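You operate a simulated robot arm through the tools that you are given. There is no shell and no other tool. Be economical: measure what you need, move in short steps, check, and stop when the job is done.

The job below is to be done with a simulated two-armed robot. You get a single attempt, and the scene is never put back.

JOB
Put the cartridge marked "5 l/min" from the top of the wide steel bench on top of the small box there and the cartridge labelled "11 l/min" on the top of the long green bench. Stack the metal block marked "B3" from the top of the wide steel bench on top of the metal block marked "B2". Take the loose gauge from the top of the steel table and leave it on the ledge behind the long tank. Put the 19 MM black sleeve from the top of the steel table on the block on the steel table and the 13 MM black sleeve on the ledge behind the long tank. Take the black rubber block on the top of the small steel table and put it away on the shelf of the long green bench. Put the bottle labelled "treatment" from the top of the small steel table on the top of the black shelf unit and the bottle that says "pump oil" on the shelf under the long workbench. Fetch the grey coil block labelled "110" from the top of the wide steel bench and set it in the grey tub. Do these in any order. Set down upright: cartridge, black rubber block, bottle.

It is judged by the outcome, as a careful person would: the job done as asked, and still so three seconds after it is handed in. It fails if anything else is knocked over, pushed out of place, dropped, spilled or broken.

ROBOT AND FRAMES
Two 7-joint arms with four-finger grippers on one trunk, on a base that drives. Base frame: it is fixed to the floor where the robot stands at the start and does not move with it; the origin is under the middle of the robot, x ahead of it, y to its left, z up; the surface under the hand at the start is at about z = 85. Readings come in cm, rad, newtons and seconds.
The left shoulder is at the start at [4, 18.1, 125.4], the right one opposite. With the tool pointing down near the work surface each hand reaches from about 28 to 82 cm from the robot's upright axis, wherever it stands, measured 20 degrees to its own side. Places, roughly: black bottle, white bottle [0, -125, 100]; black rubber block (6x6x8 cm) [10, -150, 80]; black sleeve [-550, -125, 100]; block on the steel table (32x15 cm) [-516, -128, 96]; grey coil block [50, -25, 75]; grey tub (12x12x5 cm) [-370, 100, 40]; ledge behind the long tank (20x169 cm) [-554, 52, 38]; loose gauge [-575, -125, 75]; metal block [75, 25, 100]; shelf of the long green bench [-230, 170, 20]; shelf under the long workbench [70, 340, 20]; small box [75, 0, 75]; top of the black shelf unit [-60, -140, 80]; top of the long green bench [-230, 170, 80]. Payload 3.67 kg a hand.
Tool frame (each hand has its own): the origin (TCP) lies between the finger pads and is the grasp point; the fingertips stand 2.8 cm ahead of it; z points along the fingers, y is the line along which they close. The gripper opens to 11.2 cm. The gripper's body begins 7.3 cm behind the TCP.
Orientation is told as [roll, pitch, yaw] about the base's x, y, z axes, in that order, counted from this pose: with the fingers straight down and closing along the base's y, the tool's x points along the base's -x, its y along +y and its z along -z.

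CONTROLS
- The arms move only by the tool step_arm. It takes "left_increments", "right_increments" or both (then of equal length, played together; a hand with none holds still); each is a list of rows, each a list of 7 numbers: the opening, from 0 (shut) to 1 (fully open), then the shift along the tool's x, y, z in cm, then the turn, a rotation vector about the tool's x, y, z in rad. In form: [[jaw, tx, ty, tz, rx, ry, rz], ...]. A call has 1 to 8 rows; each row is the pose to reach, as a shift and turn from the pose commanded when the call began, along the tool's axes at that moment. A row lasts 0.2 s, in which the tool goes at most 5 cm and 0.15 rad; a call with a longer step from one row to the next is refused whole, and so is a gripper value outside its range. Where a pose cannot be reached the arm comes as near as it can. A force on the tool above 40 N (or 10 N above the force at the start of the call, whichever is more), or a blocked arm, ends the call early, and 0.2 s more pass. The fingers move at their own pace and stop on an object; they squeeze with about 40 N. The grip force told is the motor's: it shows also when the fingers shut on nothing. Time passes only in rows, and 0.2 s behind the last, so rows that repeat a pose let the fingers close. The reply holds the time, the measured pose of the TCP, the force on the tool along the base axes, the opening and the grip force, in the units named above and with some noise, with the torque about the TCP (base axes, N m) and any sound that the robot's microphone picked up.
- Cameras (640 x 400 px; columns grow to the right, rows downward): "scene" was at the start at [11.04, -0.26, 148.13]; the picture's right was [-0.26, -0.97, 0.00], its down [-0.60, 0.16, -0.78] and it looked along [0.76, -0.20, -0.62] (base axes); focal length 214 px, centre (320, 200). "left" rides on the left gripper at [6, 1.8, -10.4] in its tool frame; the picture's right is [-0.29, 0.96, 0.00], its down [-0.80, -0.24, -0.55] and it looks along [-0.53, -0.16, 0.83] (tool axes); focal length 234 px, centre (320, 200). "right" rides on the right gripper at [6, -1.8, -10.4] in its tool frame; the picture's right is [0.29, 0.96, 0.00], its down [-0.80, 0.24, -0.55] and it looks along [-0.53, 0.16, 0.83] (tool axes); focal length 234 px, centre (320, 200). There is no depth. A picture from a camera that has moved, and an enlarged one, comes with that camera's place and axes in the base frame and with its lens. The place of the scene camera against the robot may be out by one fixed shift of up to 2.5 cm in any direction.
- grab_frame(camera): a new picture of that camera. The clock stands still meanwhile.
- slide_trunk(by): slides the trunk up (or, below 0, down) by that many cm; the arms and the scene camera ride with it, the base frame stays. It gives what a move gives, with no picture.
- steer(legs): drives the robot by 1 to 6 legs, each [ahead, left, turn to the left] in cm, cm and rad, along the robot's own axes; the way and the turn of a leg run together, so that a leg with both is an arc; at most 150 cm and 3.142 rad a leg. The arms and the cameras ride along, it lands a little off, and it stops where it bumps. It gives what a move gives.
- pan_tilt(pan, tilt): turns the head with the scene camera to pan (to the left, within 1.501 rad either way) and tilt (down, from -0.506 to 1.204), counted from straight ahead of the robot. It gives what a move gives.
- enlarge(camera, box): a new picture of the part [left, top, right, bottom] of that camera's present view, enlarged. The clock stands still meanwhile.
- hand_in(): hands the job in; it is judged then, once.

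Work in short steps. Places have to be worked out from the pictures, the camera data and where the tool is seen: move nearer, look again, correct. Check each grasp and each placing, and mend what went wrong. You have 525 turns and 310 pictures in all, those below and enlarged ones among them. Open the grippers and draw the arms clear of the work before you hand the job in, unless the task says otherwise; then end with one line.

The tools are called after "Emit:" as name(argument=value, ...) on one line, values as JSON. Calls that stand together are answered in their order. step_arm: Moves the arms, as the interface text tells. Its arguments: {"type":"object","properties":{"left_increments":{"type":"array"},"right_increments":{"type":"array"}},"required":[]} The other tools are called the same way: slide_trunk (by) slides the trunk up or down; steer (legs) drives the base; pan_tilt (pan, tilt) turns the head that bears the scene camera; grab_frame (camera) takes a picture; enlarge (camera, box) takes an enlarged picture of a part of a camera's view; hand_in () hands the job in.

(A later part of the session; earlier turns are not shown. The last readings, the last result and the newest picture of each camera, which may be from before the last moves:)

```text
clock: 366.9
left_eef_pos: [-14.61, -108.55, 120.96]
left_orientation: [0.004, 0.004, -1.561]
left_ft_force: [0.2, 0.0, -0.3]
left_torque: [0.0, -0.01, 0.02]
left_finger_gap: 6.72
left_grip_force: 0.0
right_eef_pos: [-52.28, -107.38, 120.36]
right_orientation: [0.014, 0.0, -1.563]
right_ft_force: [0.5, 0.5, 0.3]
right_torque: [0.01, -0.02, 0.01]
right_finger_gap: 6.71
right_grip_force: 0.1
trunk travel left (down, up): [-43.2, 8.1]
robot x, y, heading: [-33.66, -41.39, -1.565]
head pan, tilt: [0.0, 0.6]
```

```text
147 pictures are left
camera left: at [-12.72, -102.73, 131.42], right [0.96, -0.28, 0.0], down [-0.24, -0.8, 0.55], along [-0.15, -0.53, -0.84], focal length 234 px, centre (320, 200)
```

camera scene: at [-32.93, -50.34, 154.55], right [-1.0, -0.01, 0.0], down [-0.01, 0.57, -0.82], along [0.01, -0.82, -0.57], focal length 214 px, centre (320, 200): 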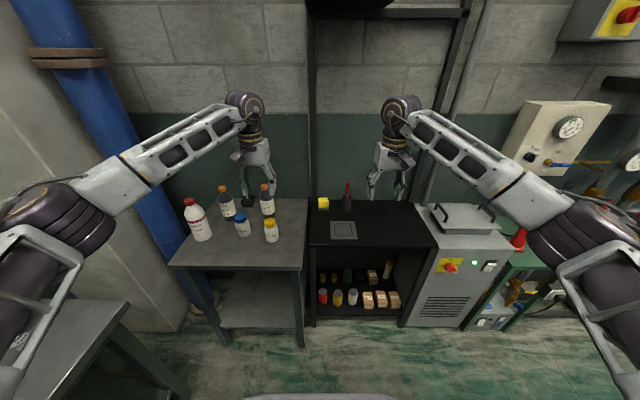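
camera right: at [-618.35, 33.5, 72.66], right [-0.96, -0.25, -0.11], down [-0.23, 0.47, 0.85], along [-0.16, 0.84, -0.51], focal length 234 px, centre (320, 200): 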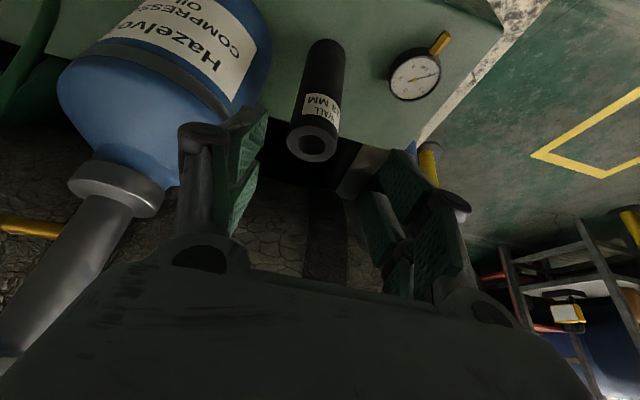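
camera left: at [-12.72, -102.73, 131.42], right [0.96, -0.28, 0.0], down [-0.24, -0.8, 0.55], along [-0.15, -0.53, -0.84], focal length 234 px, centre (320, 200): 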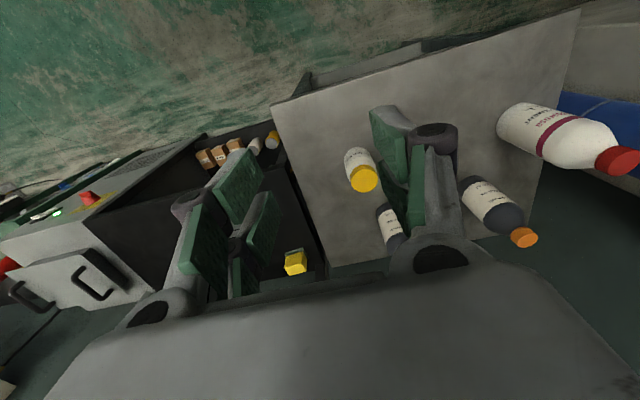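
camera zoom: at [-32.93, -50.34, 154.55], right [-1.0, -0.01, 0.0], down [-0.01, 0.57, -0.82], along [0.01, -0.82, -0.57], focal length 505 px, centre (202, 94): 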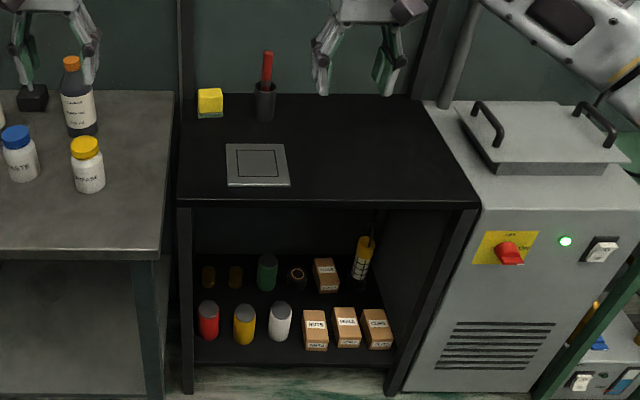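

Two dark bottles with orange caps — I need their labels.

Emit:
enlarge(camera="scene", box=[215, 180, 285, 225])

Emit:
enlarge(camera="left", box=[340, 140, 560, 260])

```text
8.89 times, centred on (250, 202) of scene
camera zoom: at [-32.93, -50.34, 154.55], right [-1.0, -0.01, 0.0], down [-0.01, 0.57, -0.82], along [0.01, -0.82, -0.57], focal length 1906 px, centre (942, 178)
```

zoom: 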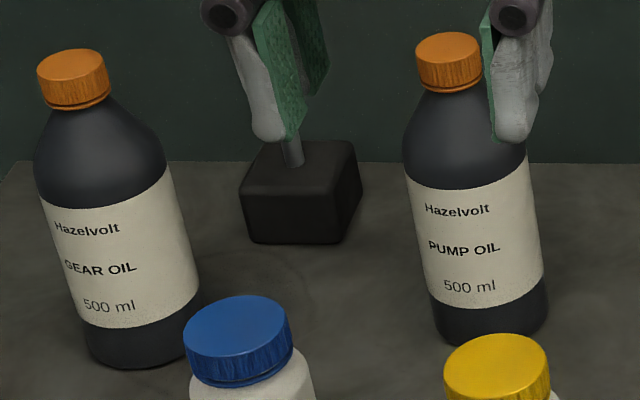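

```text
2.91 times, centred on (450, 200) of left
camera zoom: at [-12.72, -102.73, 131.42], right [0.96, -0.28, 0.0], down [-0.24, -0.8, 0.55], along [-0.15, -0.53, -0.84], focal length 681 px, centre (-58, 200)
```

zoom: 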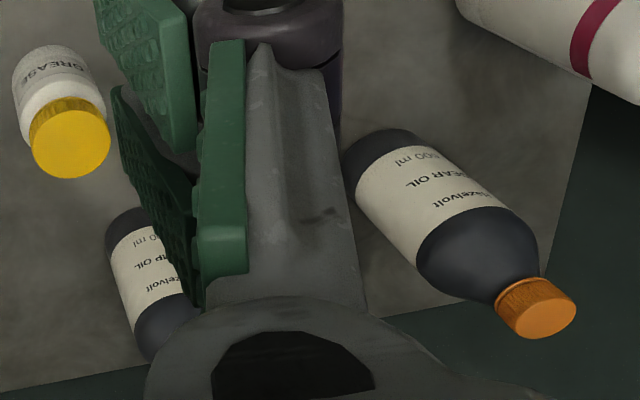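

The right-hand dark bottle is PUMP OIL; the rubber block (with stud) is behind; TREATMENT is the big white one. I move to about [-11, -66], keeping clear of the wide bench corner at [32, -89].

Emit:
steer(legs=[[0, 22, 0], [25, 0, 0]])

Emit:
grab_frame(camera="left")

Emit:
grab_frame(camera="right")

Emit:
grab_frame(camera="scene")

```text
clock: 370.0
left_eef_pos: [8.75, -132.88, 121.13]
left_orientation: [0.004, 0.004, -1.555]
left_ft_force: [0.0, -0.3, 0.0]
left_torque: [-0.02, -0.01, 0.02]
left_finger_gap: 6.72
left_grip_force: 0.0
right_eef_pos: [-29.22, -131.93, 120.4]
right_orientation: [0.015, -0.001, -1.554]
right_ft_force: [-0.2, 0.5, -0.3]
right_torque: [-0.03, -0.01, 0.01]
right_finger_gap: 6.73
right_grip_force: 0.1
trunk travel left (down, up): [-43.2, 8.1]
robot x, y, heading: [-11.0, -66.13, -1.554]
head pan, tilt: [0.0, 0.6]
```

```text
144 pictures are left
camera left: at [10.42, -126.92, 131.49], right [0.96, -0.27, 0.0], down [-0.23, -0.8, 0.55], along [-0.15, -0.53, -0.84], focal length 234 px, centre (320, 200)
```

left: 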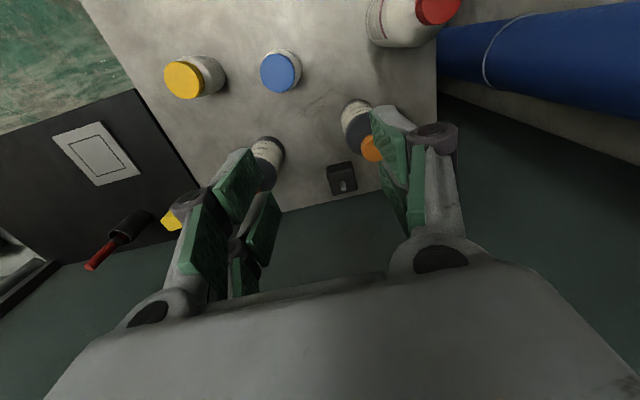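

```text
143 pictures are left
camera right: at [-31.2, -125.97, 130.88], right [0.95, 0.3, 0.01], down [0.25, -0.79, 0.56], along [0.18, -0.53, -0.83], focal length 234 px, centre (320, 200)
```

right: 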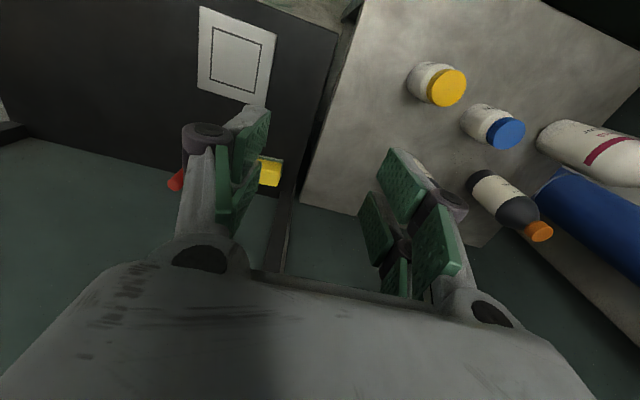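

```text
142 pictures are left
camera scene: at [-10.17, -74.68, 154.56], right [-1.0, -0.02, 0.0], down [-0.01, 0.56, -0.83], along [0.01, -0.83, -0.56], focal length 214 px, centre (320, 200)
```

scene: 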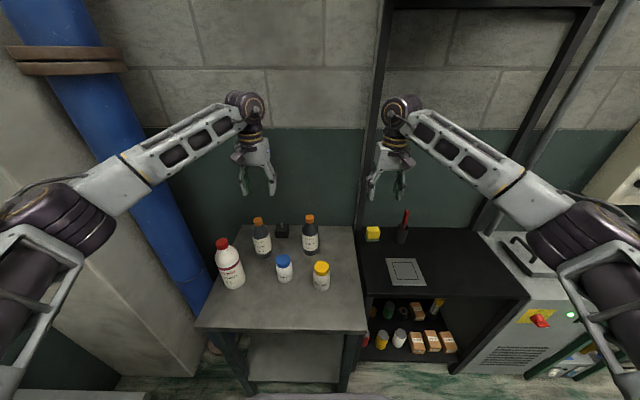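

Treatment's cap is at about [22.2, -127.2], top ≈103. I'll grasp it by the cap: move the left hand above it and look.

Emit:
step_arm(left_increments=[[0.8, 1.7, 4, 0, 0, 0, 0], [0.8, 3.4, 8, 0, 0, 0, 0], [0.8, 5.5, 12, 1, 0, 0, 0], [0.8, 5.7, 13.5, 4, 0, 0, 0]])

Emit:
grab_frame(camera="left")

```text
clock: 371.0
left_eef_pos: [22.03, -126.88, 116.97]
left_orientation: [0.004, 0.007, -1.555]
left_ft_force: [-0.2, 0.1, 0.4]
left_torque: [0.0, 0.03, 0.04]
left_finger_gap: 8.95
left_grip_force: 0.1
right_eef_pos: [-29.04, -131.85, 120.41]
right_orientation: [0.016, 0.0, -1.554]
right_ft_force: [0.7, -0.3, -0.3]
right_torque: [0.05, 0.03, -0.01]
right_finger_gap: 6.72
right_grip_force: 0.1
trunk travel left (down, up): [-43.2, 8.1]
robot x, y, heading: [-10.85, -66.14, -1.551]
head pan, tilt: [0.0, 0.6]
```

```text
141 pictures are left
camera left: at [23.69, -120.97, 127.45], right [0.96, -0.27, 0.0], down [-0.23, -0.8, 0.55], along [-0.15, -0.53, -0.84], focal length 234 px, centre (320, 200)
```

left: 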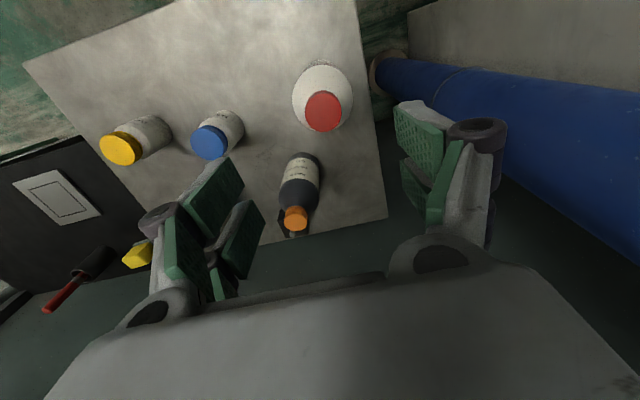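

Cap centre ≈[22.4, -126.4]. I align and descend to z≈102, then close.

Emit:
step_arm(left_increments=[[0.6, 0.5, 0.4, 4, 0, 0, 0], [0.6, 0.5, 0.4, 8, 0, 0, 0], [0.6, 0.5, 0.4, 12, 0, 0, 0], [0.6, 0.5, 0.4, 14.5, 0, 0, 0]])

Emit:
grab_frame(camera="left")

```text
clock: 372.0
left_eef_pos: [22.62, -126.34, 102.37]
left_orientation: [0.004, 0.004, -1.555]
left_ft_force: [-0.2, -0.1, -0.3]
left_torque: [0.01, 0.02, 0.0]
left_finger_gap: 6.71
left_grip_force: 0.0
right_eef_pos: [-29.15, -132.09, 120.44]
right_orientation: [0.012, 0.0, -1.554]
right_ft_force: [-0.1, -0.6, -0.1]
right_torque: [0.0, -0.02, 0.02]
right_finger_gap: 6.71
right_grip_force: 0.1
trunk travel left (down, up): [-43.2, 8.1]
robot x, y, heading: [-11.13, -65.7, -1.559]
head pan, tilt: [0.0, 0.6]
```

```text
140 pictures are left
camera left: at [24.3, -120.46, 112.85], right [0.96, -0.27, 0.0], down [-0.23, -0.8, 0.55], along [-0.15, -0.53, -0.84], focal length 234 px, centre (320, 200)
```

left: 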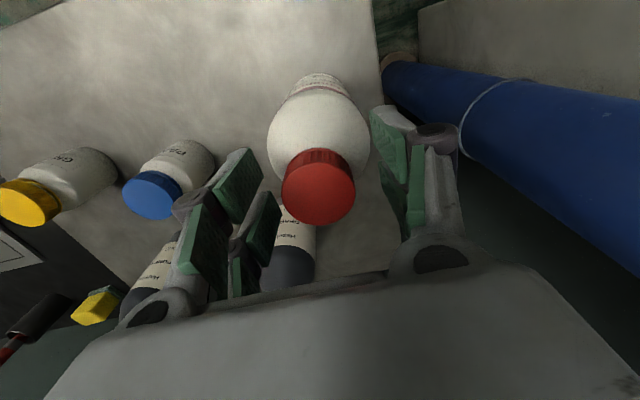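

The cap is at TCP level and centred. I lower 1.5 cm more, close, and lift a little.

Emit:
step_arm(left_increments=[[0.6, 0, 0, 1.5, 0, 0, 0], [0, 0, 0, 1.5, 0, 0, 0], [0, 0, 0, 1.5, 0, 0, 0], [0, 0, 0, 1.5, 0, 0, 0], [0, 0, 0, 0, 0, 0, 0], [0, 0, 0, -3, 0, 0, 0]])

Emit:
grab_frame(camera="left")

```text
clock: 373.4
left_eef_pos: [22.62, -126.37, 105.43]
left_orientation: [0.003, 0.01, -1.553]
left_ft_force: [-0.1, 0.4, -10.6]
left_torque: [0.03, 0.03, 0.01]
left_finger_gap: 3.55
left_grip_force: 40.2
right_eef_pos: [-29.15, -132.09, 120.35]
right_orientation: [0.012, -0.002, -1.555]
right_ft_force: [-0.4, -0.4, -0.6]
right_torque: [0.01, 0.01, -0.03]
right_finger_gap: 6.7
right_grip_force: 0.1
trunk travel left (down, up): [-43.2, 8.1]
robot x, y, heading: [-11.34, -65.82, -1.552]
head pan, tilt: [0.0, 0.6]
```

```text
139 pictures are left
camera left: at [24.35, -120.62, 115.9], right [0.96, -0.27, 0.0], down [-0.23, -0.81, 0.55], along [-0.15, -0.53, -0.84], focal length 234 px, centre (320, 200)
```

left: 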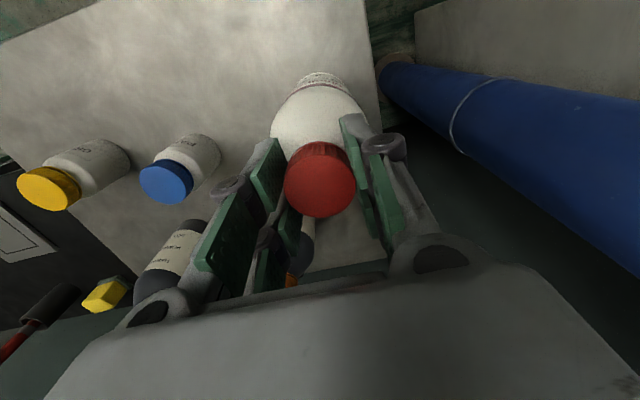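

Treatment is held (~1 kg). I lift it well above the jars, then sidestep right 66 cm toward the black shelf unit.

Emit:
step_arm(left_increments=[[0, 0, 0, -4, 0, 0, 0], [0, 0, 0, -8, 0, 0, 0], [0, 0, 0, -12, 0, 0, 0], [0, 0, 0, -16, 0, 0, 0]], right_increments=[[0.6, 3, 0, -1, 0, 0, 0], [0.6, 6, 0, -2, 0, 0, 0], [0.6, 9, 0, -3, 0, 0, 0], [0.6, 12, 0, -4, 0, 0, 0]])

Emit:
steer(legs=[[0, -66, 0]])

Emit:
grab_frame(camera="left")

Emit:
grab_frame(camera="scene")

```text
clock: 374.4
left_eef_pos: [22.56, -126.27, 121.74]
left_orientation: [0.005, 0.005, -1.555]
left_ft_force: [-1.0, -0.3, -10.3]
left_torque: [0.03, 0.02, 0.01]
left_finger_gap: 3.52
left_grip_force: 39.7
right_eef_pos: [-29.41, -119.73, 124.47]
right_orientation: [0.013, -0.002, -1.552]
right_ft_force: [0.2, 1.2, 0.6]
right_torque: [-0.03, 0.0, 0.01]
right_finger_gap: 6.71
right_grip_force: 0.0
trunk travel left (down, up): [-43.2, 8.1]
robot x, y, heading: [-10.61, -65.88, -1.56]
head pan, tilt: [0.0, 0.6]
```

```text
clock: 378.2
left_eef_pos: [-42.71, -127.67, 121.5]
left_orientation: [0.002, 0.007, -1.555]
left_ft_force: [-0.6, 0.1, -9.6]
left_torque: [0.02, -0.02, -0.01]
left_finger_gap: 3.53
left_grip_force: 39.6
right_eef_pos: [-94.74, -121.08, 124.36]
right_orientation: [0.014, -0.001, -1.556]
right_ft_force: [-0.1, -0.2, -0.5]
right_torque: [-0.01, 0.01, 0.03]
right_finger_gap: 6.73
right_grip_force: 0.1
trunk travel left (down, up): [-43.2, 8.1]
robot x, y, heading: [-76.13, -66.72, -1.56]
head pan, tilt: [0.0, 0.6]
```

```text
138 pictures are left
camera left: at [-40.96, -121.8, 131.97], right [0.96, -0.27, 0.0], down [-0.23, -0.8, 0.55], along [-0.15, -0.53, -0.84], focal length 234 px, centre (320, 200)
```

left: 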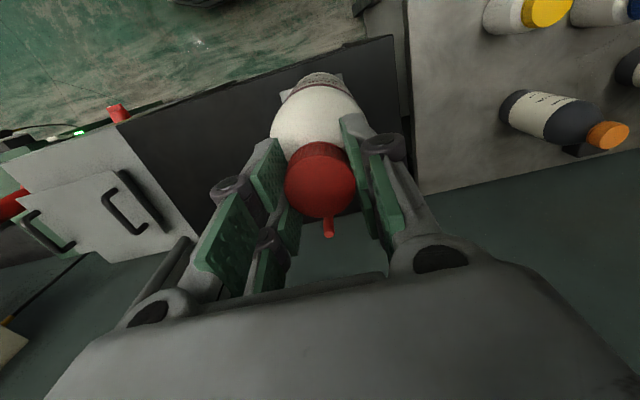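

```text
137 pictures are left
camera scene: at [-75.35, -76.02, 154.53], right [-1.0, -0.02, 0.0], down [-0.01, 0.57, -0.82], along [0.01, -0.82, -0.57], focal length 214 px, centre (320, 200)
```

scene: 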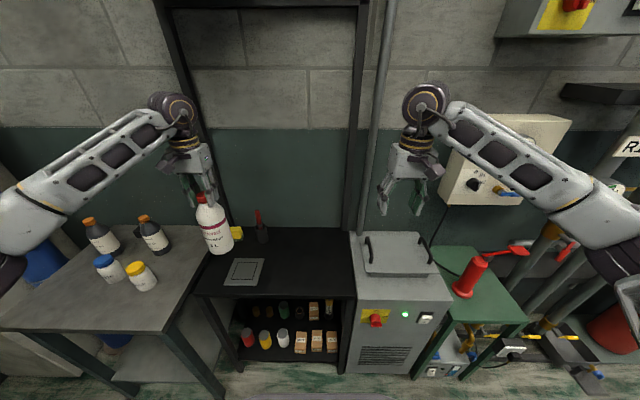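

The unit's top spans x −86…−27, front edge y≈-124.5. I move the bottle over a free spot [-68, -138].

Emit:
step_arm(left_increments=[[0, -1.5, -4, 0, 0, 0, 0], [0, -3, -8, 0, 0, 0, 0], [0, -5, -12, 0, 0, 0, 0], [0, -7, -16, 0, 0, 0, 0], [0, -9, -20, 0, 0, 0, 0], [0, -10.3, -24, 0, 0, 0, 0], [0, -10.3, -25.3, 3, 0, 0, 0]])

Emit:
grab_frame(camera="left")

Emit:
grab_frame(camera="scene")

```text
clock: 379.8
left_eef_pos: [-67.89, -138.24, 118.36]
left_orientation: [0.004, 0.008, -1.554]
left_ft_force: [0.2, -0.3, -9.9]
left_torque: [0.01, 0.02, -0.03]
left_finger_gap: 3.53
left_grip_force: 40.2
right_eef_pos: [-94.71, -121.09, 124.23]
right_orientation: [0.014, 0.001, -1.554]
right_ft_force: [-0.2, -0.2, -0.5]
right_torque: [0.01, -0.02, 0.0]
right_finger_gap: 6.7
right_grip_force: 0.0
trunk travel left (down, up): [-43.2, 8.1]
robot x, y, heading: [-76.29, -67.12, -1.553]
head pan, tilt: [0.0, 0.6]
```

```text
136 pictures are left
camera left: at [-66.21, -132.4, 128.68], right [0.96, -0.27, 0.0], down [-0.23, -0.81, 0.55], along [-0.15, -0.53, -0.84], focal length 234 px, centre (320, 200)
```

left: 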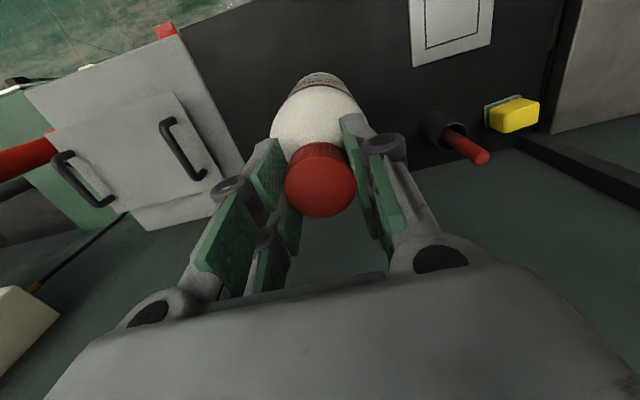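

```text
135 pictures are left
camera scene: at [-75.42, -76.14, 154.52], right [-1.0, -0.02, 0.0], down [-0.01, 0.57, -0.82], along [0.01, -0.82, -0.57], focal length 214 px, centre (320, 200)
```

scene: 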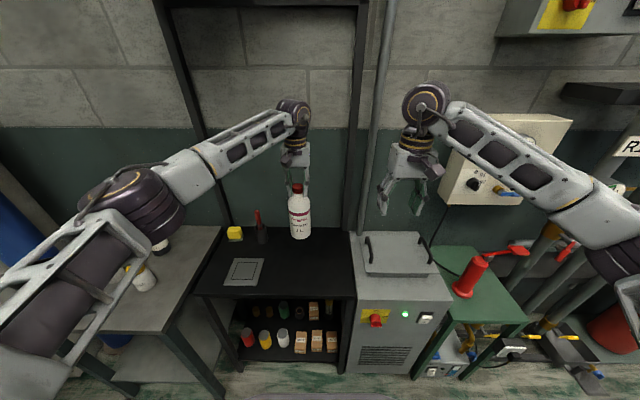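

Free spot beneath. I lower: quickly 13 cm, then in small steps until contact.

Emit:
step_arm(left_increments=[[0, 0, 0, 4, 0, 0, 0], [0, 0, 0, 8, 0, 0, 0], [0, 0, 0, 11, 0, 0, 0], [0, 0, 0, 13, 0, 0, 0], [0, 0, 0, 14, 0, 0, 0], [0, 0, 0, 15, 0, 0, 0], [0, 0, 0, 15.8, 0, 0, 0]])

Emit:
enlarge(camera="scene", box=[220, 80, 380, 300])

```text
clock: 381.4
left_eef_pos: [-68.01, -138.15, 102.59]
left_orientation: [0.005, 0.007, -1.556]
left_ft_force: [0.2, 1.3, -9.8]
left_torque: [0.01, -0.01, 0.0]
left_finger_gap: 3.55
left_grip_force: 39.8
right_eef_pos: [-94.79, -121.07, 124.33]
right_orientation: [0.015, 0.0, -1.555]
right_ft_force: [-0.3, 0.5, 1.1]
right_torque: [0.0, 0.04, -0.01]
right_finger_gap: 6.72
right_grip_force: 0.1
trunk travel left (down, up): [-43.2, 8.1]
robot x, y, heading: [-76.27, -67.19, -1.557]
head pan, tilt: [0.0, 0.6]
```

```text
1.82 times, centred on (300, 190) of scene
camera zoom: at [-75.48, -76.08, 154.53], right [-1.0, -0.02, 0.0], down [-0.01, 0.57, -0.82], along [0.01, -0.82, -0.57], focal length 390 px, centre (356, 218)
```

zoom: 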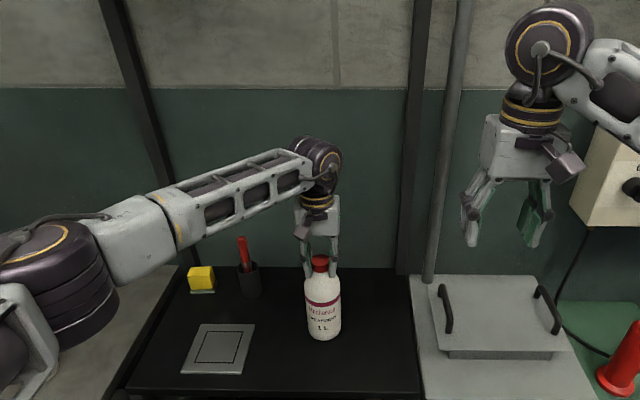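

Still no contact; continue down in half-centimetre steps.

Emit:
step_arm(left_increments=[[0, 0, 0, 0.7, 0, 0, 0], [0, 0, 0, 1.4, 0, 0, 0], [0, 0, 0, 2.0, 0, 0, 0], [0, 0, 0, 2.5, 0, 0, 0], [0, 0, 0, 3, 0, 0, 0]])

```text
clock: 382.5
left_eef_pos: [-67.87, -138.44, 100.96]
left_orientation: [0.0, -0.005, -1.554]
left_ft_force: [3.8, 9.8, 17.8]
left_torque: [1.28, -0.17, -0.03]
left_finger_gap: 3.55
left_grip_force: 40.1
right_eef_pos: [-94.69, -120.75, 124.39]
right_orientation: [0.013, -0.001, -1.553]
right_ft_force: [-0.6, -0.8, -0.2]
right_torque: [0.02, -0.02, 0.01]
right_finger_gap: 6.71
right_grip_force: 0.0
trunk travel left (down, up): [-43.2, 8.1]
robot x, y, heading: [-76.23, -66.98, -1.55]
head pan, tilt: [0.0, 0.6]
stopped in row 5 (left hand): the force on the tool passed its limit at 47 N (the readings are from after the stop); the commanded pose is now the measured one
```

Contact. I ease up slightly to relieve the load, then release and rise.

Emit:
step_arm(left_increments=[[0, 0, 0, -0.2, 0, 0, 0], [0, 0, 0, -0.3, 0, 0, 0], [0.5, 0, 0, -0.3, 0, 0, 0], [0.6, 0, 0, -0.3, 0, 0, 0], [0.6, 0, 0, -4, 0, 0, 0], [0.6, 0, 0, -8, 0, 0, 0], [0.6, 0, 0, -12, 0, 0, 0]])

Emit:
enlarge(camera="scene", box=[220, 80, 380, 300])

Emit:
grab_frame(camera="left")

```text
clock: 384.1
left_eef_pos: [-67.9, -138.15, 112.72]
left_orientation: [0.0, -0.005, -1.554]
left_ft_force: [0.2, 0.5, -0.3]
left_torque: [0.02, 0.01, -0.01]
left_finger_gap: 6.74
left_grip_force: 0.0
right_eef_pos: [-94.79, -120.86, 124.47]
right_orientation: [0.014, 0.0, -1.555]
right_ft_force: [0.2, -0.9, 0.7]
right_torque: [0.0, 0.0, -0.02]
right_finger_gap: 6.69
right_grip_force: 0.0
trunk travel left (down, up): [-43.2, 8.1]
robot x, y, heading: [-76.07, -67.11, -1.555]
head pan, tilt: [0.0, 0.6]
```

```text
1.82 times, centred on (300, 190) of scene
camera zoom: at [-75.52, -75.83, 154.55], right [-1.0, -0.02, 0.0], down [-0.01, 0.56, -0.83], along [0.01, -0.83, -0.56], focal length 390 px, centre (356, 218)
```

zoom: 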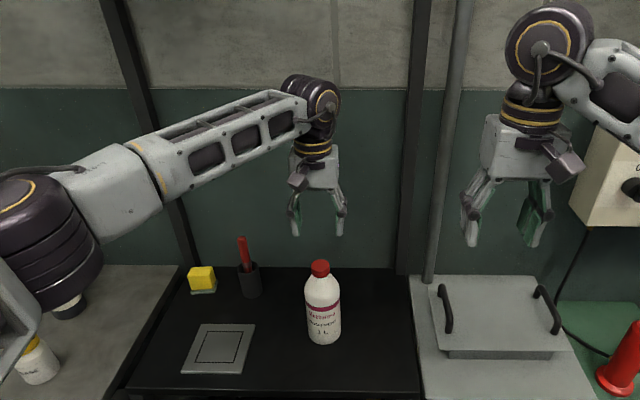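

```text
132 pictures are left
camera left: at [-66.23, -132.25, 123.1], right [0.96, -0.27, 0.0], down [-0.23, -0.8, 0.56], along [-0.15, -0.54, -0.83], focal length 234 px, centre (320, 200)
```

left: 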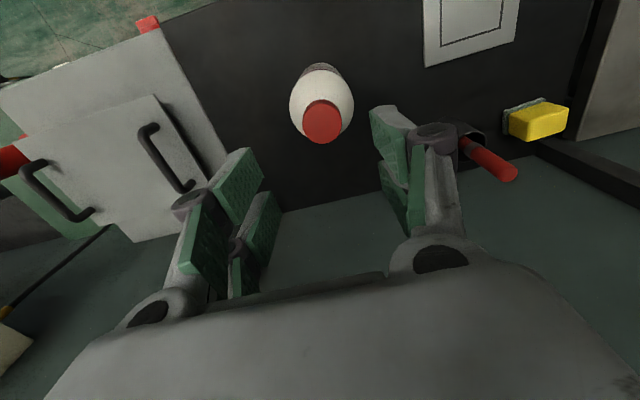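

Treatment stands on the black unit. I raise and retract the left hand, then sidestep back left 65 cm and move slightly closer for the pump oil and rubber block.

Emit:
step_arm(left_increments=[[0.6, 1, 0, -4, 0, 0, 0], [0.6, 2, 0, -8, 0, 0, 0], [0.6, 4, 3, -10, 0, 0, 0], [0.6, 7, 6, -10, 0, 0, 0], [0.6, 10, 9, -10, 0, 0, 0], [0.6, 13, 12, -10, 0, 0, 0]])

Emit:
steer(legs=[[0, 65, 0], [4, 0, 0]])

Emit:
grab_frame(camera="right")

Emit:
grab_frame(camera="left")

```text
clock: 385.5
left_eef_pos: [-55.66, -125.13, 122.61]
left_orientation: [-0.001, -0.006, -1.555]
left_ft_force: [0.6, -0.4, -0.3]
left_torque: [-0.02, 0.06, 0.01]
left_finger_gap: 6.72
left_grip_force: 0.0
right_eef_pos: [-94.59, -120.85, 124.47]
right_orientation: [0.013, -0.001, -1.556]
right_ft_force: [-0.4, 0.1, -0.4]
right_torque: [0.02, 0.03, 0.02]
right_finger_gap: 6.72
right_grip_force: 0.1
trunk travel left (down, up): [-43.2, 8.1]
robot x, y, heading: [-76.37, -67.01, -1.56]
head pan, tilt: [0.0, 0.6]
```

```text
clock: 389.7
left_eef_pos: [9.39, -127.34, 123.06]
left_orientation: [0.002, -0.013, -1.551]
left_ft_force: [0.0, 1.6, 1.2]
left_torque: [-0.1, -0.03, -0.02]
left_finger_gap: 6.73
left_grip_force: 0.0
right_eef_pos: [-29.54, -123.05, 124.78]
right_orientation: [0.017, -0.006, -1.551]
right_ft_force: [-0.1, 1.4, 0.1]
right_torque: [-0.07, -0.01, 0.01]
right_finger_gap: 6.72
right_grip_force: 0.1
trunk travel left (down, up): [-43.2, 8.1]
robot x, y, heading: [-10.98, -70.07, -1.553]
head pan, tilt: [0.0, 0.6]
```

```text
131 pictures are left
camera right: at [-31.56, -117.08, 135.13], right [0.95, 0.31, 0.01], down [0.25, -0.79, 0.56], along [0.18, -0.53, -0.83], focal length 234 px, centre (320, 200)
```

right: 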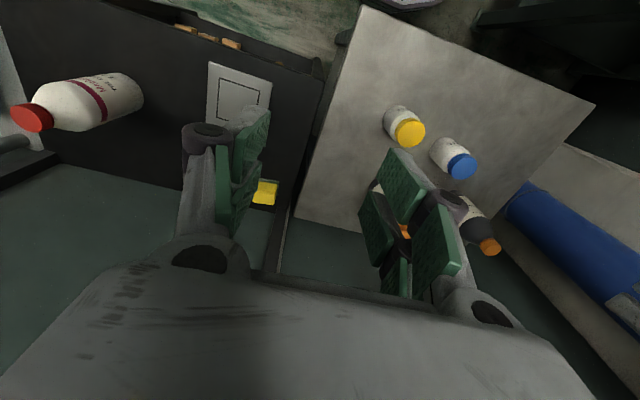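

```text
130 pictures are left
camera left: at [11.12, -121.3, 133.38], right [0.96, -0.27, 0.0], down [-0.23, -0.79, 0.56], along [-0.15, -0.54, -0.83], focal length 234 px, centre (320, 200)
```

left: 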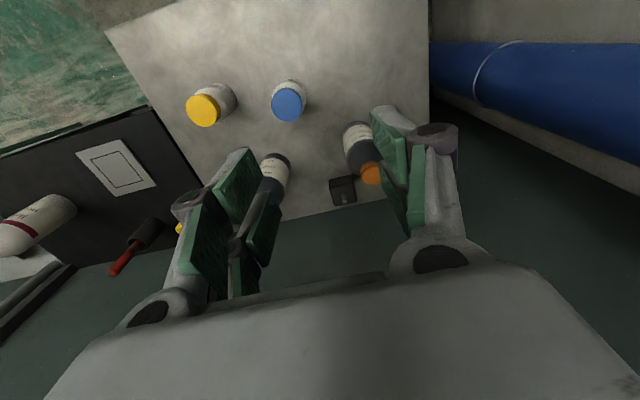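

Pump oil is at ≈[-5, -143.5]. I shift the left hand aside and bring the right hand over with a forward tilt for a body grasp.

Emit:
step_arm(left_increments=[[0.6, 2, 2, 0, 0, 0, 0], [0.6, 4, 4, 0, 0, 0, 0], [0.6, 6, 6, 0, 0, 0, 0], [0.6, 8, 8, 0, 0, 0, 0], [0.6, 9, 9, 0, 0, 0, 0], [0.6, 9, 9, 0, 0, 0, 0], [0.6, 9, 9, 0, 0, 0, 0]], right_increments=[[1, 0, 4, 0, 0, 0, 0], [1, 0, 8, 1, 0, -0.1, 0], [1, 0, 12, 2, 0, -0.2, 0], [1, 0, 16, 4, 0, -0.3, 0], [1, -1, 20, 6, 0, -0.4, 0], [1, -2, 24, 8, 0, -0.5, 0], [1, -2, 24.5, 10, 0, -0.55, 0]])

Emit:
grab_frame(camera="right")

```text
clock: 391.3
left_eef_pos: [18.26, -118.93, 122.63]
left_orientation: [0.004, -0.006, -1.553]
left_ft_force: [-0.3, -0.2, -0.5]
left_torque: [0.0, 0.0, 0.0]
left_finger_gap: 6.71
left_grip_force: 0.1
right_eef_pos: [-4.98, -125.29, 114.83]
right_orientation: [0.018, -0.554, -1.562]
right_ft_force: [-0.8, 1.1, -0.1]
right_torque: [-0.03, -0.04, 0.02]
right_finger_gap: 11.21
right_grip_force: 0.0
trunk travel left (down, up): [-43.2, 8.1]
robot x, y, heading: [-11.16, -69.82, -1.552]
head pan, tilt: [0.0, 0.6]
```

```text
129 pictures are left
camera right: at [-6.96, -114.84, 120.45], right [0.96, 0.26, -0.14], down [0.23, -0.38, 0.89], along [0.18, -0.89, -0.43], focal length 234 px, centre (320, 200)
```

right: 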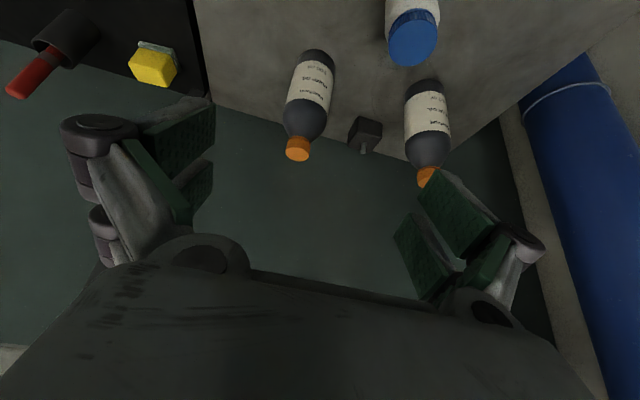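

Pump oil centred at ≈[-5.6, -144]. I advance 22 cm along the tilted tool axis and check.

Emit:
step_arm(right_increments=[[1, -0.5, -0.3, 4.5, 0, 0, 0], [1, -1, -0.6, 9, 0, 0, 0], [1, -1, -0.6, 13.5, 0, 0, 0], [1, -1, -0.6, 18, 0, 0, 0], [1, -1, -0.6, 22, 0, 0, 0]])

Emit:
grab_frame(camera="right")

```text
clock: 392.5
left_eef_pos: [18.22, -119.0, 122.52]
left_orientation: [-0.001, -0.004, -1.552]
left_ft_force: [0.5, 0.2, -0.2]
left_torque: [0.03, 0.0, -0.01]
left_finger_gap: 6.74
left_grip_force: 0.0
right_eef_pos: [-4.87, -137.8, 96.5]
right_orientation: [0.016, -0.553, -1.562]
right_ft_force: [0.1, -0.4, 0.0]
right_torque: [0.0, -0.01, -0.03]
right_finger_gap: 11.18
right_grip_force: 0.1
trunk travel left (down, up): [-43.2, 8.1]
robot x, y, heading: [-11.03, -70.01, -1.552]
head pan, tilt: [0.0, 0.6]
```

```text
128 pictures are left
camera right: at [-6.96, -127.31, 102.2], right [0.95, 0.26, -0.14], down [0.23, -0.38, 0.89], along [0.18, -0.88, -0.43], focal length 234 px, centre (320, 200)
```

right: 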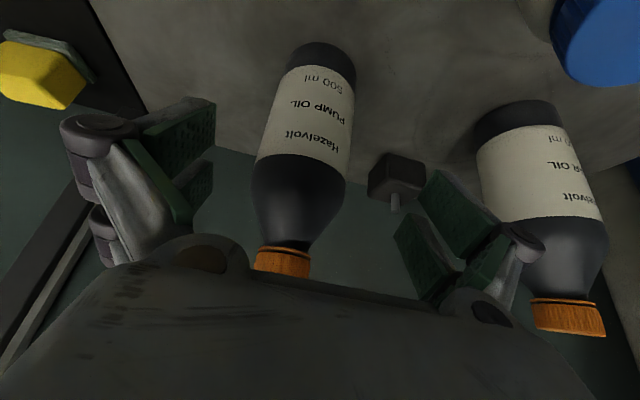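

Bottle centre ≈[-5.7, -145.2]. I advance the final 13 cm along the axis, then close on the body.

Emit:
step_arm(right_increments=[[1, -0.2, -0.5, 4, 0, 0, 0], [1, -0.4, -0.9, 8, 0, 0, 0], [1, -0.5, -0.9, 11, 0, 0, 0], [1, -0.5, -0.9, 13.2, 0, 0, 0]])

Emit:
grab_frame(camera="right")

Emit:
enlarge(camera="scene", box=[190, 100, 400, 320])

```text
clock: 393.2
left_eef_pos: [18.36, -118.83, 122.49]
left_orientation: [0.0, -0.006, -1.55]
left_ft_force: [0.0, -0.6, 0.1]
left_torque: [-0.03, 0.02, 0.01]
left_finger_gap: 6.72
left_grip_force: 0.2
right_eef_pos: [-5.11, -142.49, 91.73]
right_orientation: [0.028, -0.573, -1.565]
right_ft_force: [-0.7, 2.4, 11.0]
right_torque: [-0.16, 0.02, -0.04]
right_finger_gap: 11.22
right_grip_force: 0.0
trunk travel left (down, up): [-43.2, 8.1]
robot x, y, heading: [-11.07, -69.84, -1.55]
head pan, tilt: [0.0, 0.6]
stopped in row 3 (right hand): the force on the tool passed its limit at 60 N (the readings are from after the stop); the commanded pose is now the measured one
```

```text
127 pictures are left
camera right: at [-7.19, -132.11, 97.21], right [0.96, 0.26, -0.13], down [0.22, -0.36, 0.9], along [0.19, -0.89, -0.41], focal length 234 px, centre (320, 200)
```

right: 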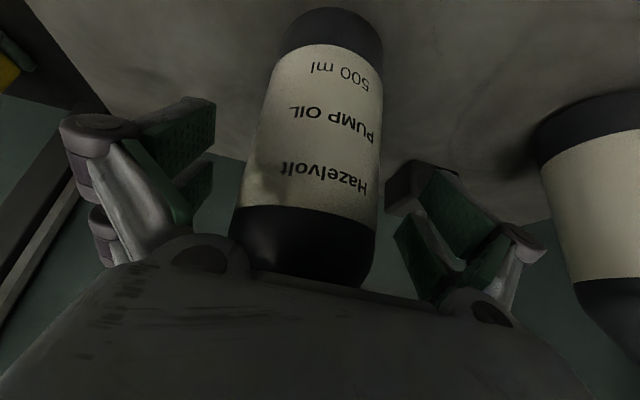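

```text
1.82 times, centred on (295, 210) of scene
camera zoom: at [-10.22, -78.47, 154.56], right [-1.0, -0.02, 0.0], down [-0.01, 0.56, -0.83], along [0.01, -0.83, -0.56], focal length 390 px, centre (366, 182)
```

zoom: 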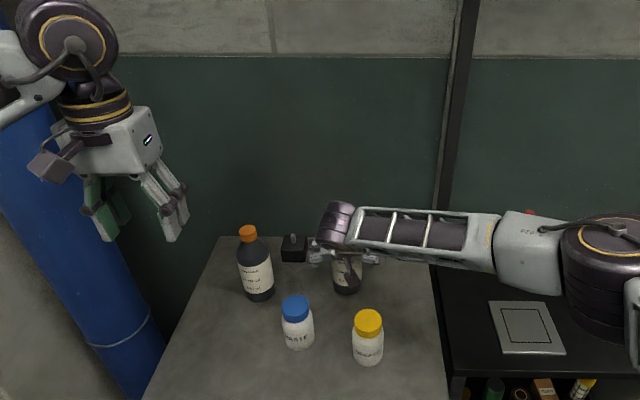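

The palm met the cap: the bottle is nearer (y≈-142.3) than I aimed. I back off 5 cm, shift 3 cm across, and re-advance.

Emit:
step_arm(right_increments=[[1, 0, 0, -3, 0, 0, 0], [1, 0, 0, -6, 0, 0, 0]])

Emit:
grab_frame(camera="right")

```text
clock: 393.8
left_eef_pos: [18.26, -118.8, 122.64]
left_orientation: [0.001, -0.006, -1.552]
left_ft_force: [-0.9, 0.4, -0.2]
left_torque: [-0.01, -0.03, -0.04]
left_finger_gap: 6.69
left_grip_force: 0.0
right_eef_pos: [-5.35, -139.39, 96.45]
right_orientation: [0.029, -0.57, -1.564]
right_ft_force: [-0.2, 0.2, 0.3]
right_torque: [0.02, -0.02, 0.0]
right_finger_gap: 11.18
right_grip_force: 0.0
trunk travel left (down, up): [-43.2, 8.1]
robot x, y, heading: [-11.4, -70.07, -1.549]
head pan, tilt: [0.0, 0.6]
```

```text
125 pictures are left
camera right: at [-7.49, -128.91, 102.07], right [0.96, 0.26, -0.13], down [0.23, -0.37, 0.9], along [0.19, -0.89, -0.41], focal length 234 px, centre (320, 200)
```

right: 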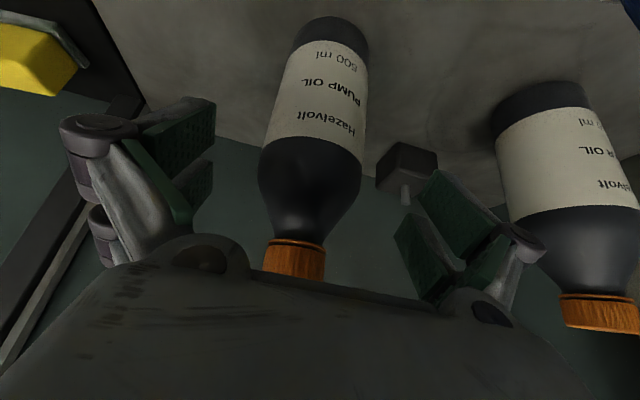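

Triangulated: bottle axis at y≈-142.7, cap z≈99.8. I shift across 2.6 cm and advance.

Emit:
step_arm(right_increments=[[1, 2.6, -0.15, 0, 0, 0, 0], [1, 2.6, -0.15, 3.5, 0, 0, 0], [1, 2.6, -0.15, 7, 0, 0, 0], [1, 2.6, -0.15, 10, 0, 0, 0]])

Emit:
grab_frame(camera="right")

```text
clock: 394.8
left_eef_pos: [18.22, -118.97, 122.54]
left_orientation: [0.001, -0.006, -1.553]
left_ft_force: [-0.7, -0.4, -0.1]
left_torque: [0.03, 0.01, 0.0]
left_finger_gap: 6.73
left_grip_force: 0.1
right_eef_pos: [-5.06, -142.79, 86.7]
right_orientation: [0.029, -0.572, -1.567]
right_ft_force: [1.1, 1.1, 0.1]
right_torque: [-0.04, 0.03, 0.02]
right_finger_gap: 11.19
right_grip_force: 0.1
trunk travel left (down, up): [-43.2, 8.1]
robot x, y, heading: [-11.01, -69.92, -1.556]
head pan, tilt: [0.0, 0.6]
```

```text
124 pictures are left
camera right: at [-7.11, -132.22, 92.22], right [0.96, 0.26, -0.13], down [0.23, -0.37, 0.9], along [0.19, -0.89, -0.41], focal length 234 px, centre (320, 200)
```

right: 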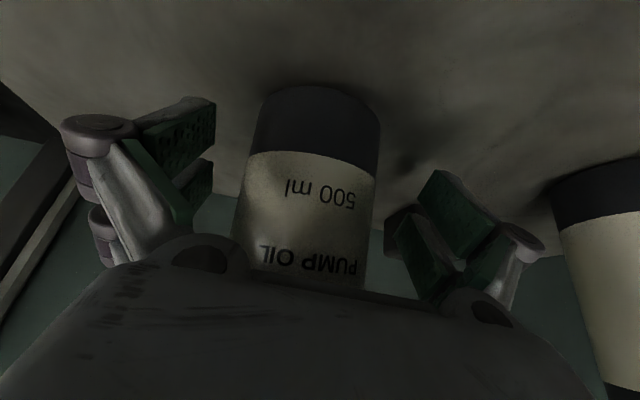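

The bottle body is between the pads. I close.

Emit:
step_arm(right_increments=[[0, 0, 0, 0, 0, 0, 0], [0, 0, 0, 0, 0, 0, 0], [0, 0, 0, 0, 0, 0, 0], [0, -1, 0, -1.7, 0, 0, 0], [0, -2.7, 0, -4.2, 0, 0, 0]])

Emit:
grab_frame(camera="right")

```text
clock: 396.0
left_eef_pos: [18.28, -118.94, 122.43]
left_orientation: [0.0, -0.005, -1.55]
left_ft_force: [-0.2, 0.2, 1.2]
left_torque: [0.0, -0.03, -0.03]
left_finger_gap: 6.71
left_grip_force: 0.0
right_eef_pos: [-5.36, -142.56, 91.63]
right_orientation: [0.028, -0.568, -1.565]
right_ft_force: [-0.9, 0.5, -5.6]
right_torque: [0.02, 0.02, 0.02]
right_finger_gap: 6.64
right_grip_force: 40.0
trunk travel left (down, up): [-43.2, 8.1]
robot x, y, heading: [-11.15, -69.7, -1.553]
head pan, tilt: [0.0, 0.6]
```

```text
123 pictures are left
camera right: at [-7.59, -132.13, 97.22], right [0.96, 0.26, -0.13], down [0.23, -0.37, 0.9], along [0.19, -0.89, -0.41], focal length 234 px, centre (320, 200)
```

right: 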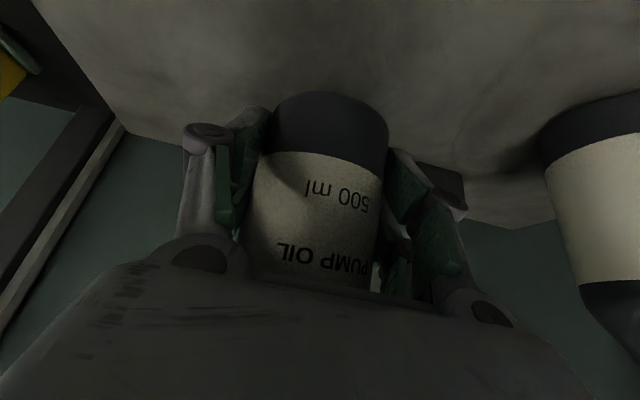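

Held (6.6 cm, ~0.55 kg). I lift it, pull back, and move it aside to the right.

Emit:
step_arm(right_increments=[[0, -2.2, 0, -3.4, 0, 0, 0], [0, -4.3, 0, -6.7, 0, 0, 0], [0, -6.5, 0, -10.1, 0, 0, 0], [0, -6.9, -1, -14.3, 0, 0, 0], [0, -6.6, -3, -18.6, 0, 0, 0], [0, -6.3, -5, -22.6, 0, 0, 0], [0, -5, -9, -24.5, 0, 0, 0], [0, -4, -13.5, -26, 0, 0, 0]])

Emit:
step_arm(right_increments=[[0, 1, -4.5, 0, 0, 0, 0], [0, 2, -9, 0, 0, 0, 0], [0, 3, -13, 0, 0, 0, 0]])

Emit:
grab_frame(camera="scene")

Emit:
grab_frame(camera="left")

```text
clock: 397.8
left_eef_pos: [17.9, -118.93, 122.59]
left_orientation: [0.003, -0.005, -1.551]
left_ft_force: [-0.8, 0.7, 0.0]
left_torque: [-0.01, -0.02, -0.02]
left_finger_gap: 6.72
left_grip_force: 0.0
right_eef_pos: [-19.98, -132.35, 115.38]
right_orientation: [0.03, -0.571, -1.565]
right_ft_force: [-0.1, 1.6, -4.9]
right_torque: [0.06, -0.08, 0.05]
right_finger_gap: 6.66
right_grip_force: 40.2
trunk travel left (down, up): [-43.2, 8.1]
robot x, y, heading: [-11.43, -69.99, -1.547]
head pan, tilt: [0.0, 0.6]
```

```text
clock: 398.6
left_eef_pos: [18.32, -118.9, 122.46]
left_orientation: [0.0, -0.006, -1.551]
left_ft_force: [0.6, -0.8, -0.9]
left_torque: [-0.02, 0.01, 0.01]
left_finger_gap: 6.71
left_grip_force: 0.0
right_eef_pos: [-32.85, -130.28, 113.38]
right_orientation: [0.026, -0.569, -1.565]
right_ft_force: [-0.3, 1.0, -5.2]
right_torque: [0.06, 0.01, 0.01]
right_finger_gap: 6.66
right_grip_force: 39.7
trunk travel left (down, up): [-43.2, 8.1]
robot x, y, heading: [-11.38, -69.79, -1.549]
head pan, tilt: [0.0, 0.6]
```

```text
122 pictures are left
camera scene: at [-10.3, -78.75, 154.54], right [-1.0, -0.02, 0.0], down [-0.01, 0.57, -0.82], along [0.02, -0.82, -0.57], focal length 214 px, centre (320, 200)
```

scene: 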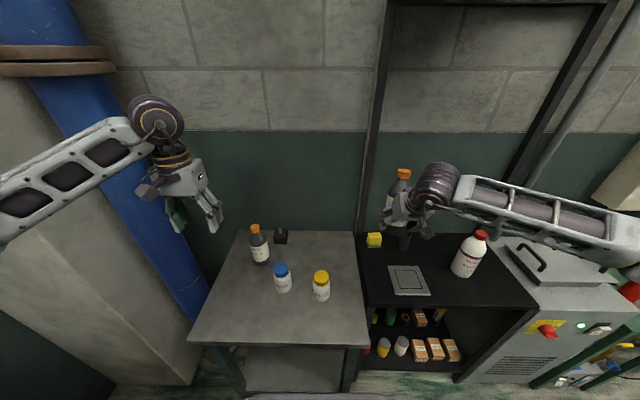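

```text
121 pictures are left
camera left: at [19.97, -112.95, 132.84], right [0.96, -0.27, 0.0], down [-0.23, -0.8, 0.56], along [-0.15, -0.54, -0.83], focal length 234 px, centre (320, 200)
```

left: 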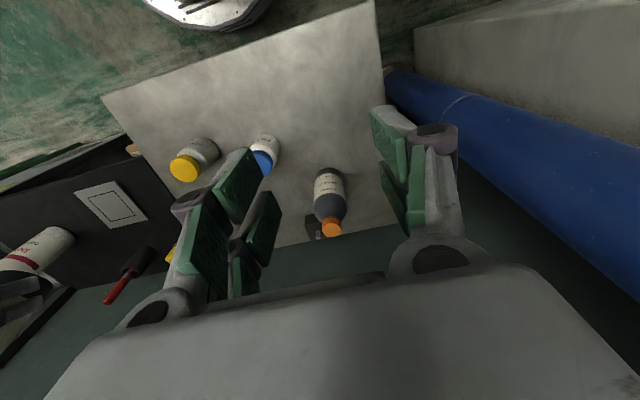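

Now the rubber block. I move the left hand over toward it with a 0.3 rad tilt and look.

Emit:
step_arm(left_increments=[[0.8, -4, -2, 0, 0, 0, 0], [0.8, -8, -4, 0, 0, -0.1, 0], [0.8, -12, -6, 0, 0, -0.2, 0], [0.8, -15.5, -8, 1, 0, -0.3, 0], [0.8, -18, -10, 2, 0, -0.3, 0]])

Emit:
grab_frame(camera="left")

```text
clock: 399.8
left_eef_pos: [8.33, -137.5, 120.45]
left_orientation: [0.002, -0.306, -1.552]
left_ft_force: [0.4, 0.3, 0.5]
left_torque: [0.02, -0.02, 0.03]
left_finger_gap: 8.96
left_grip_force: 0.0
right_eef_pos: [-32.82, -130.3, 113.17]
right_orientation: [0.03, -0.57, -1.565]
right_ft_force: [0.6, -1.0, -5.7]
right_torque: [0.04, -0.01, -0.01]
right_finger_gap: 6.69
right_grip_force: 40.0
trunk travel left (down, up): [-43.2, 8.1]
robot x, y, heading: [-10.92, -70.08, -1.551]
head pan, tilt: [0.0, 0.6]
```

```text
120 pictures are left
camera left: at [10.03, -128.7, 128.6], right [0.96, -0.26, 0.09], down [-0.23, -0.6, 0.77], along [-0.14, -0.76, -0.63], focal length 234 px, centre (320, 200)
```

left: 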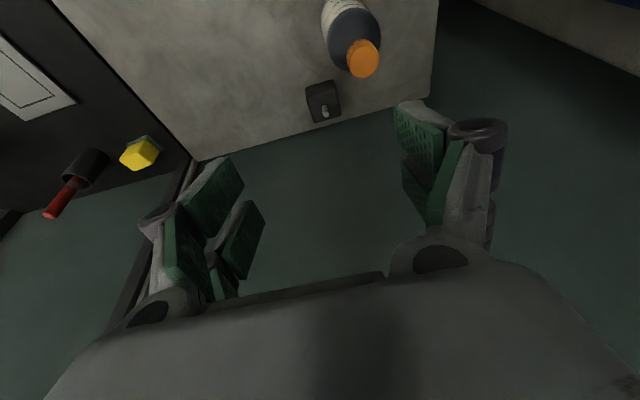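

Block centre ≈[8.6, -152.2]; gear-oil axis [14.5, -140.6] leaves room. I advance 26 cm along the tool axis with jaws at ~8.4 cm and check.

Emit:
step_arm(left_increments=[[0.75, -1, 0.1, 4.5, 0, 0, 0], [0.75, -2, 0.2, 9, 0, 0, 0], [0.75, -2.8, 0.3, 13.5, 0, 0, 0], [0.75, -2.8, 0.3, 18, 0, 0, 0], [0.75, -2.8, 0.3, 22.5, 0, 0, 0], [0.75, -2.8, 0.3, 26, 0, 0, 0]])

Emit:
grab_frame(camera="left")

Emit:
enlarge(camera="scene", box=[180, 100, 360, 300])

```text
clock: 401.2
left_eef_pos: [9.28, -147.45, 96.62]
left_orientation: [0.003, -0.305, -1.553]
left_ft_force: [-0.1, -0.6, -0.4]
left_torque: [0.01, -0.02, 0.04]
left_finger_gap: 8.38
left_grip_force: 0.1
right_eef_pos: [-32.76, -130.32, 113.32]
right_orientation: [0.03, -0.568, -1.566]
right_ft_force: [0.3, 0.2, -5.4]
right_torque: [0.1, -0.03, -0.01]
right_finger_gap: 6.67
right_grip_force: 39.8
trunk travel left (down, up): [-43.2, 8.1]
robot x, y, heading: [-11.37, -69.79, -1.554]
head pan, tilt: [0.0, 0.6]
```

```text
119 pictures are left
camera left: at [11.01, -138.74, 104.72], right [0.96, -0.26, 0.09], down [-0.23, -0.6, 0.77], along [-0.14, -0.76, -0.64], focal length 234 px, centre (320, 200)
```

left: 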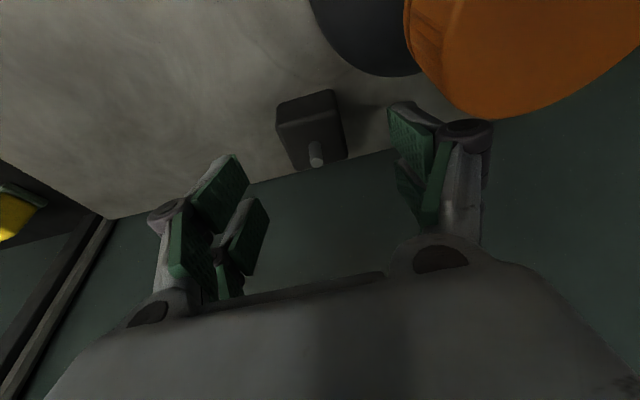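

```text
2.00 times, centred on (270, 200) of scene
camera zoom: at [-10.3, -78.87, 154.53], right [-1.0, -0.02, 0.0], down [-0.01, 0.57, -0.82], along [0.02, -0.82, -0.57], focal length 429 px, centre (420, 200)
```

zoom: 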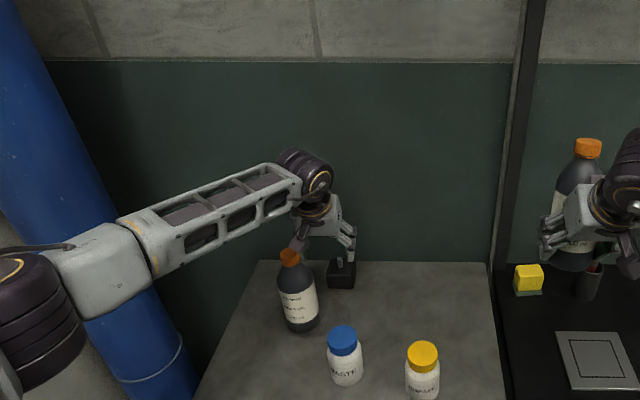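

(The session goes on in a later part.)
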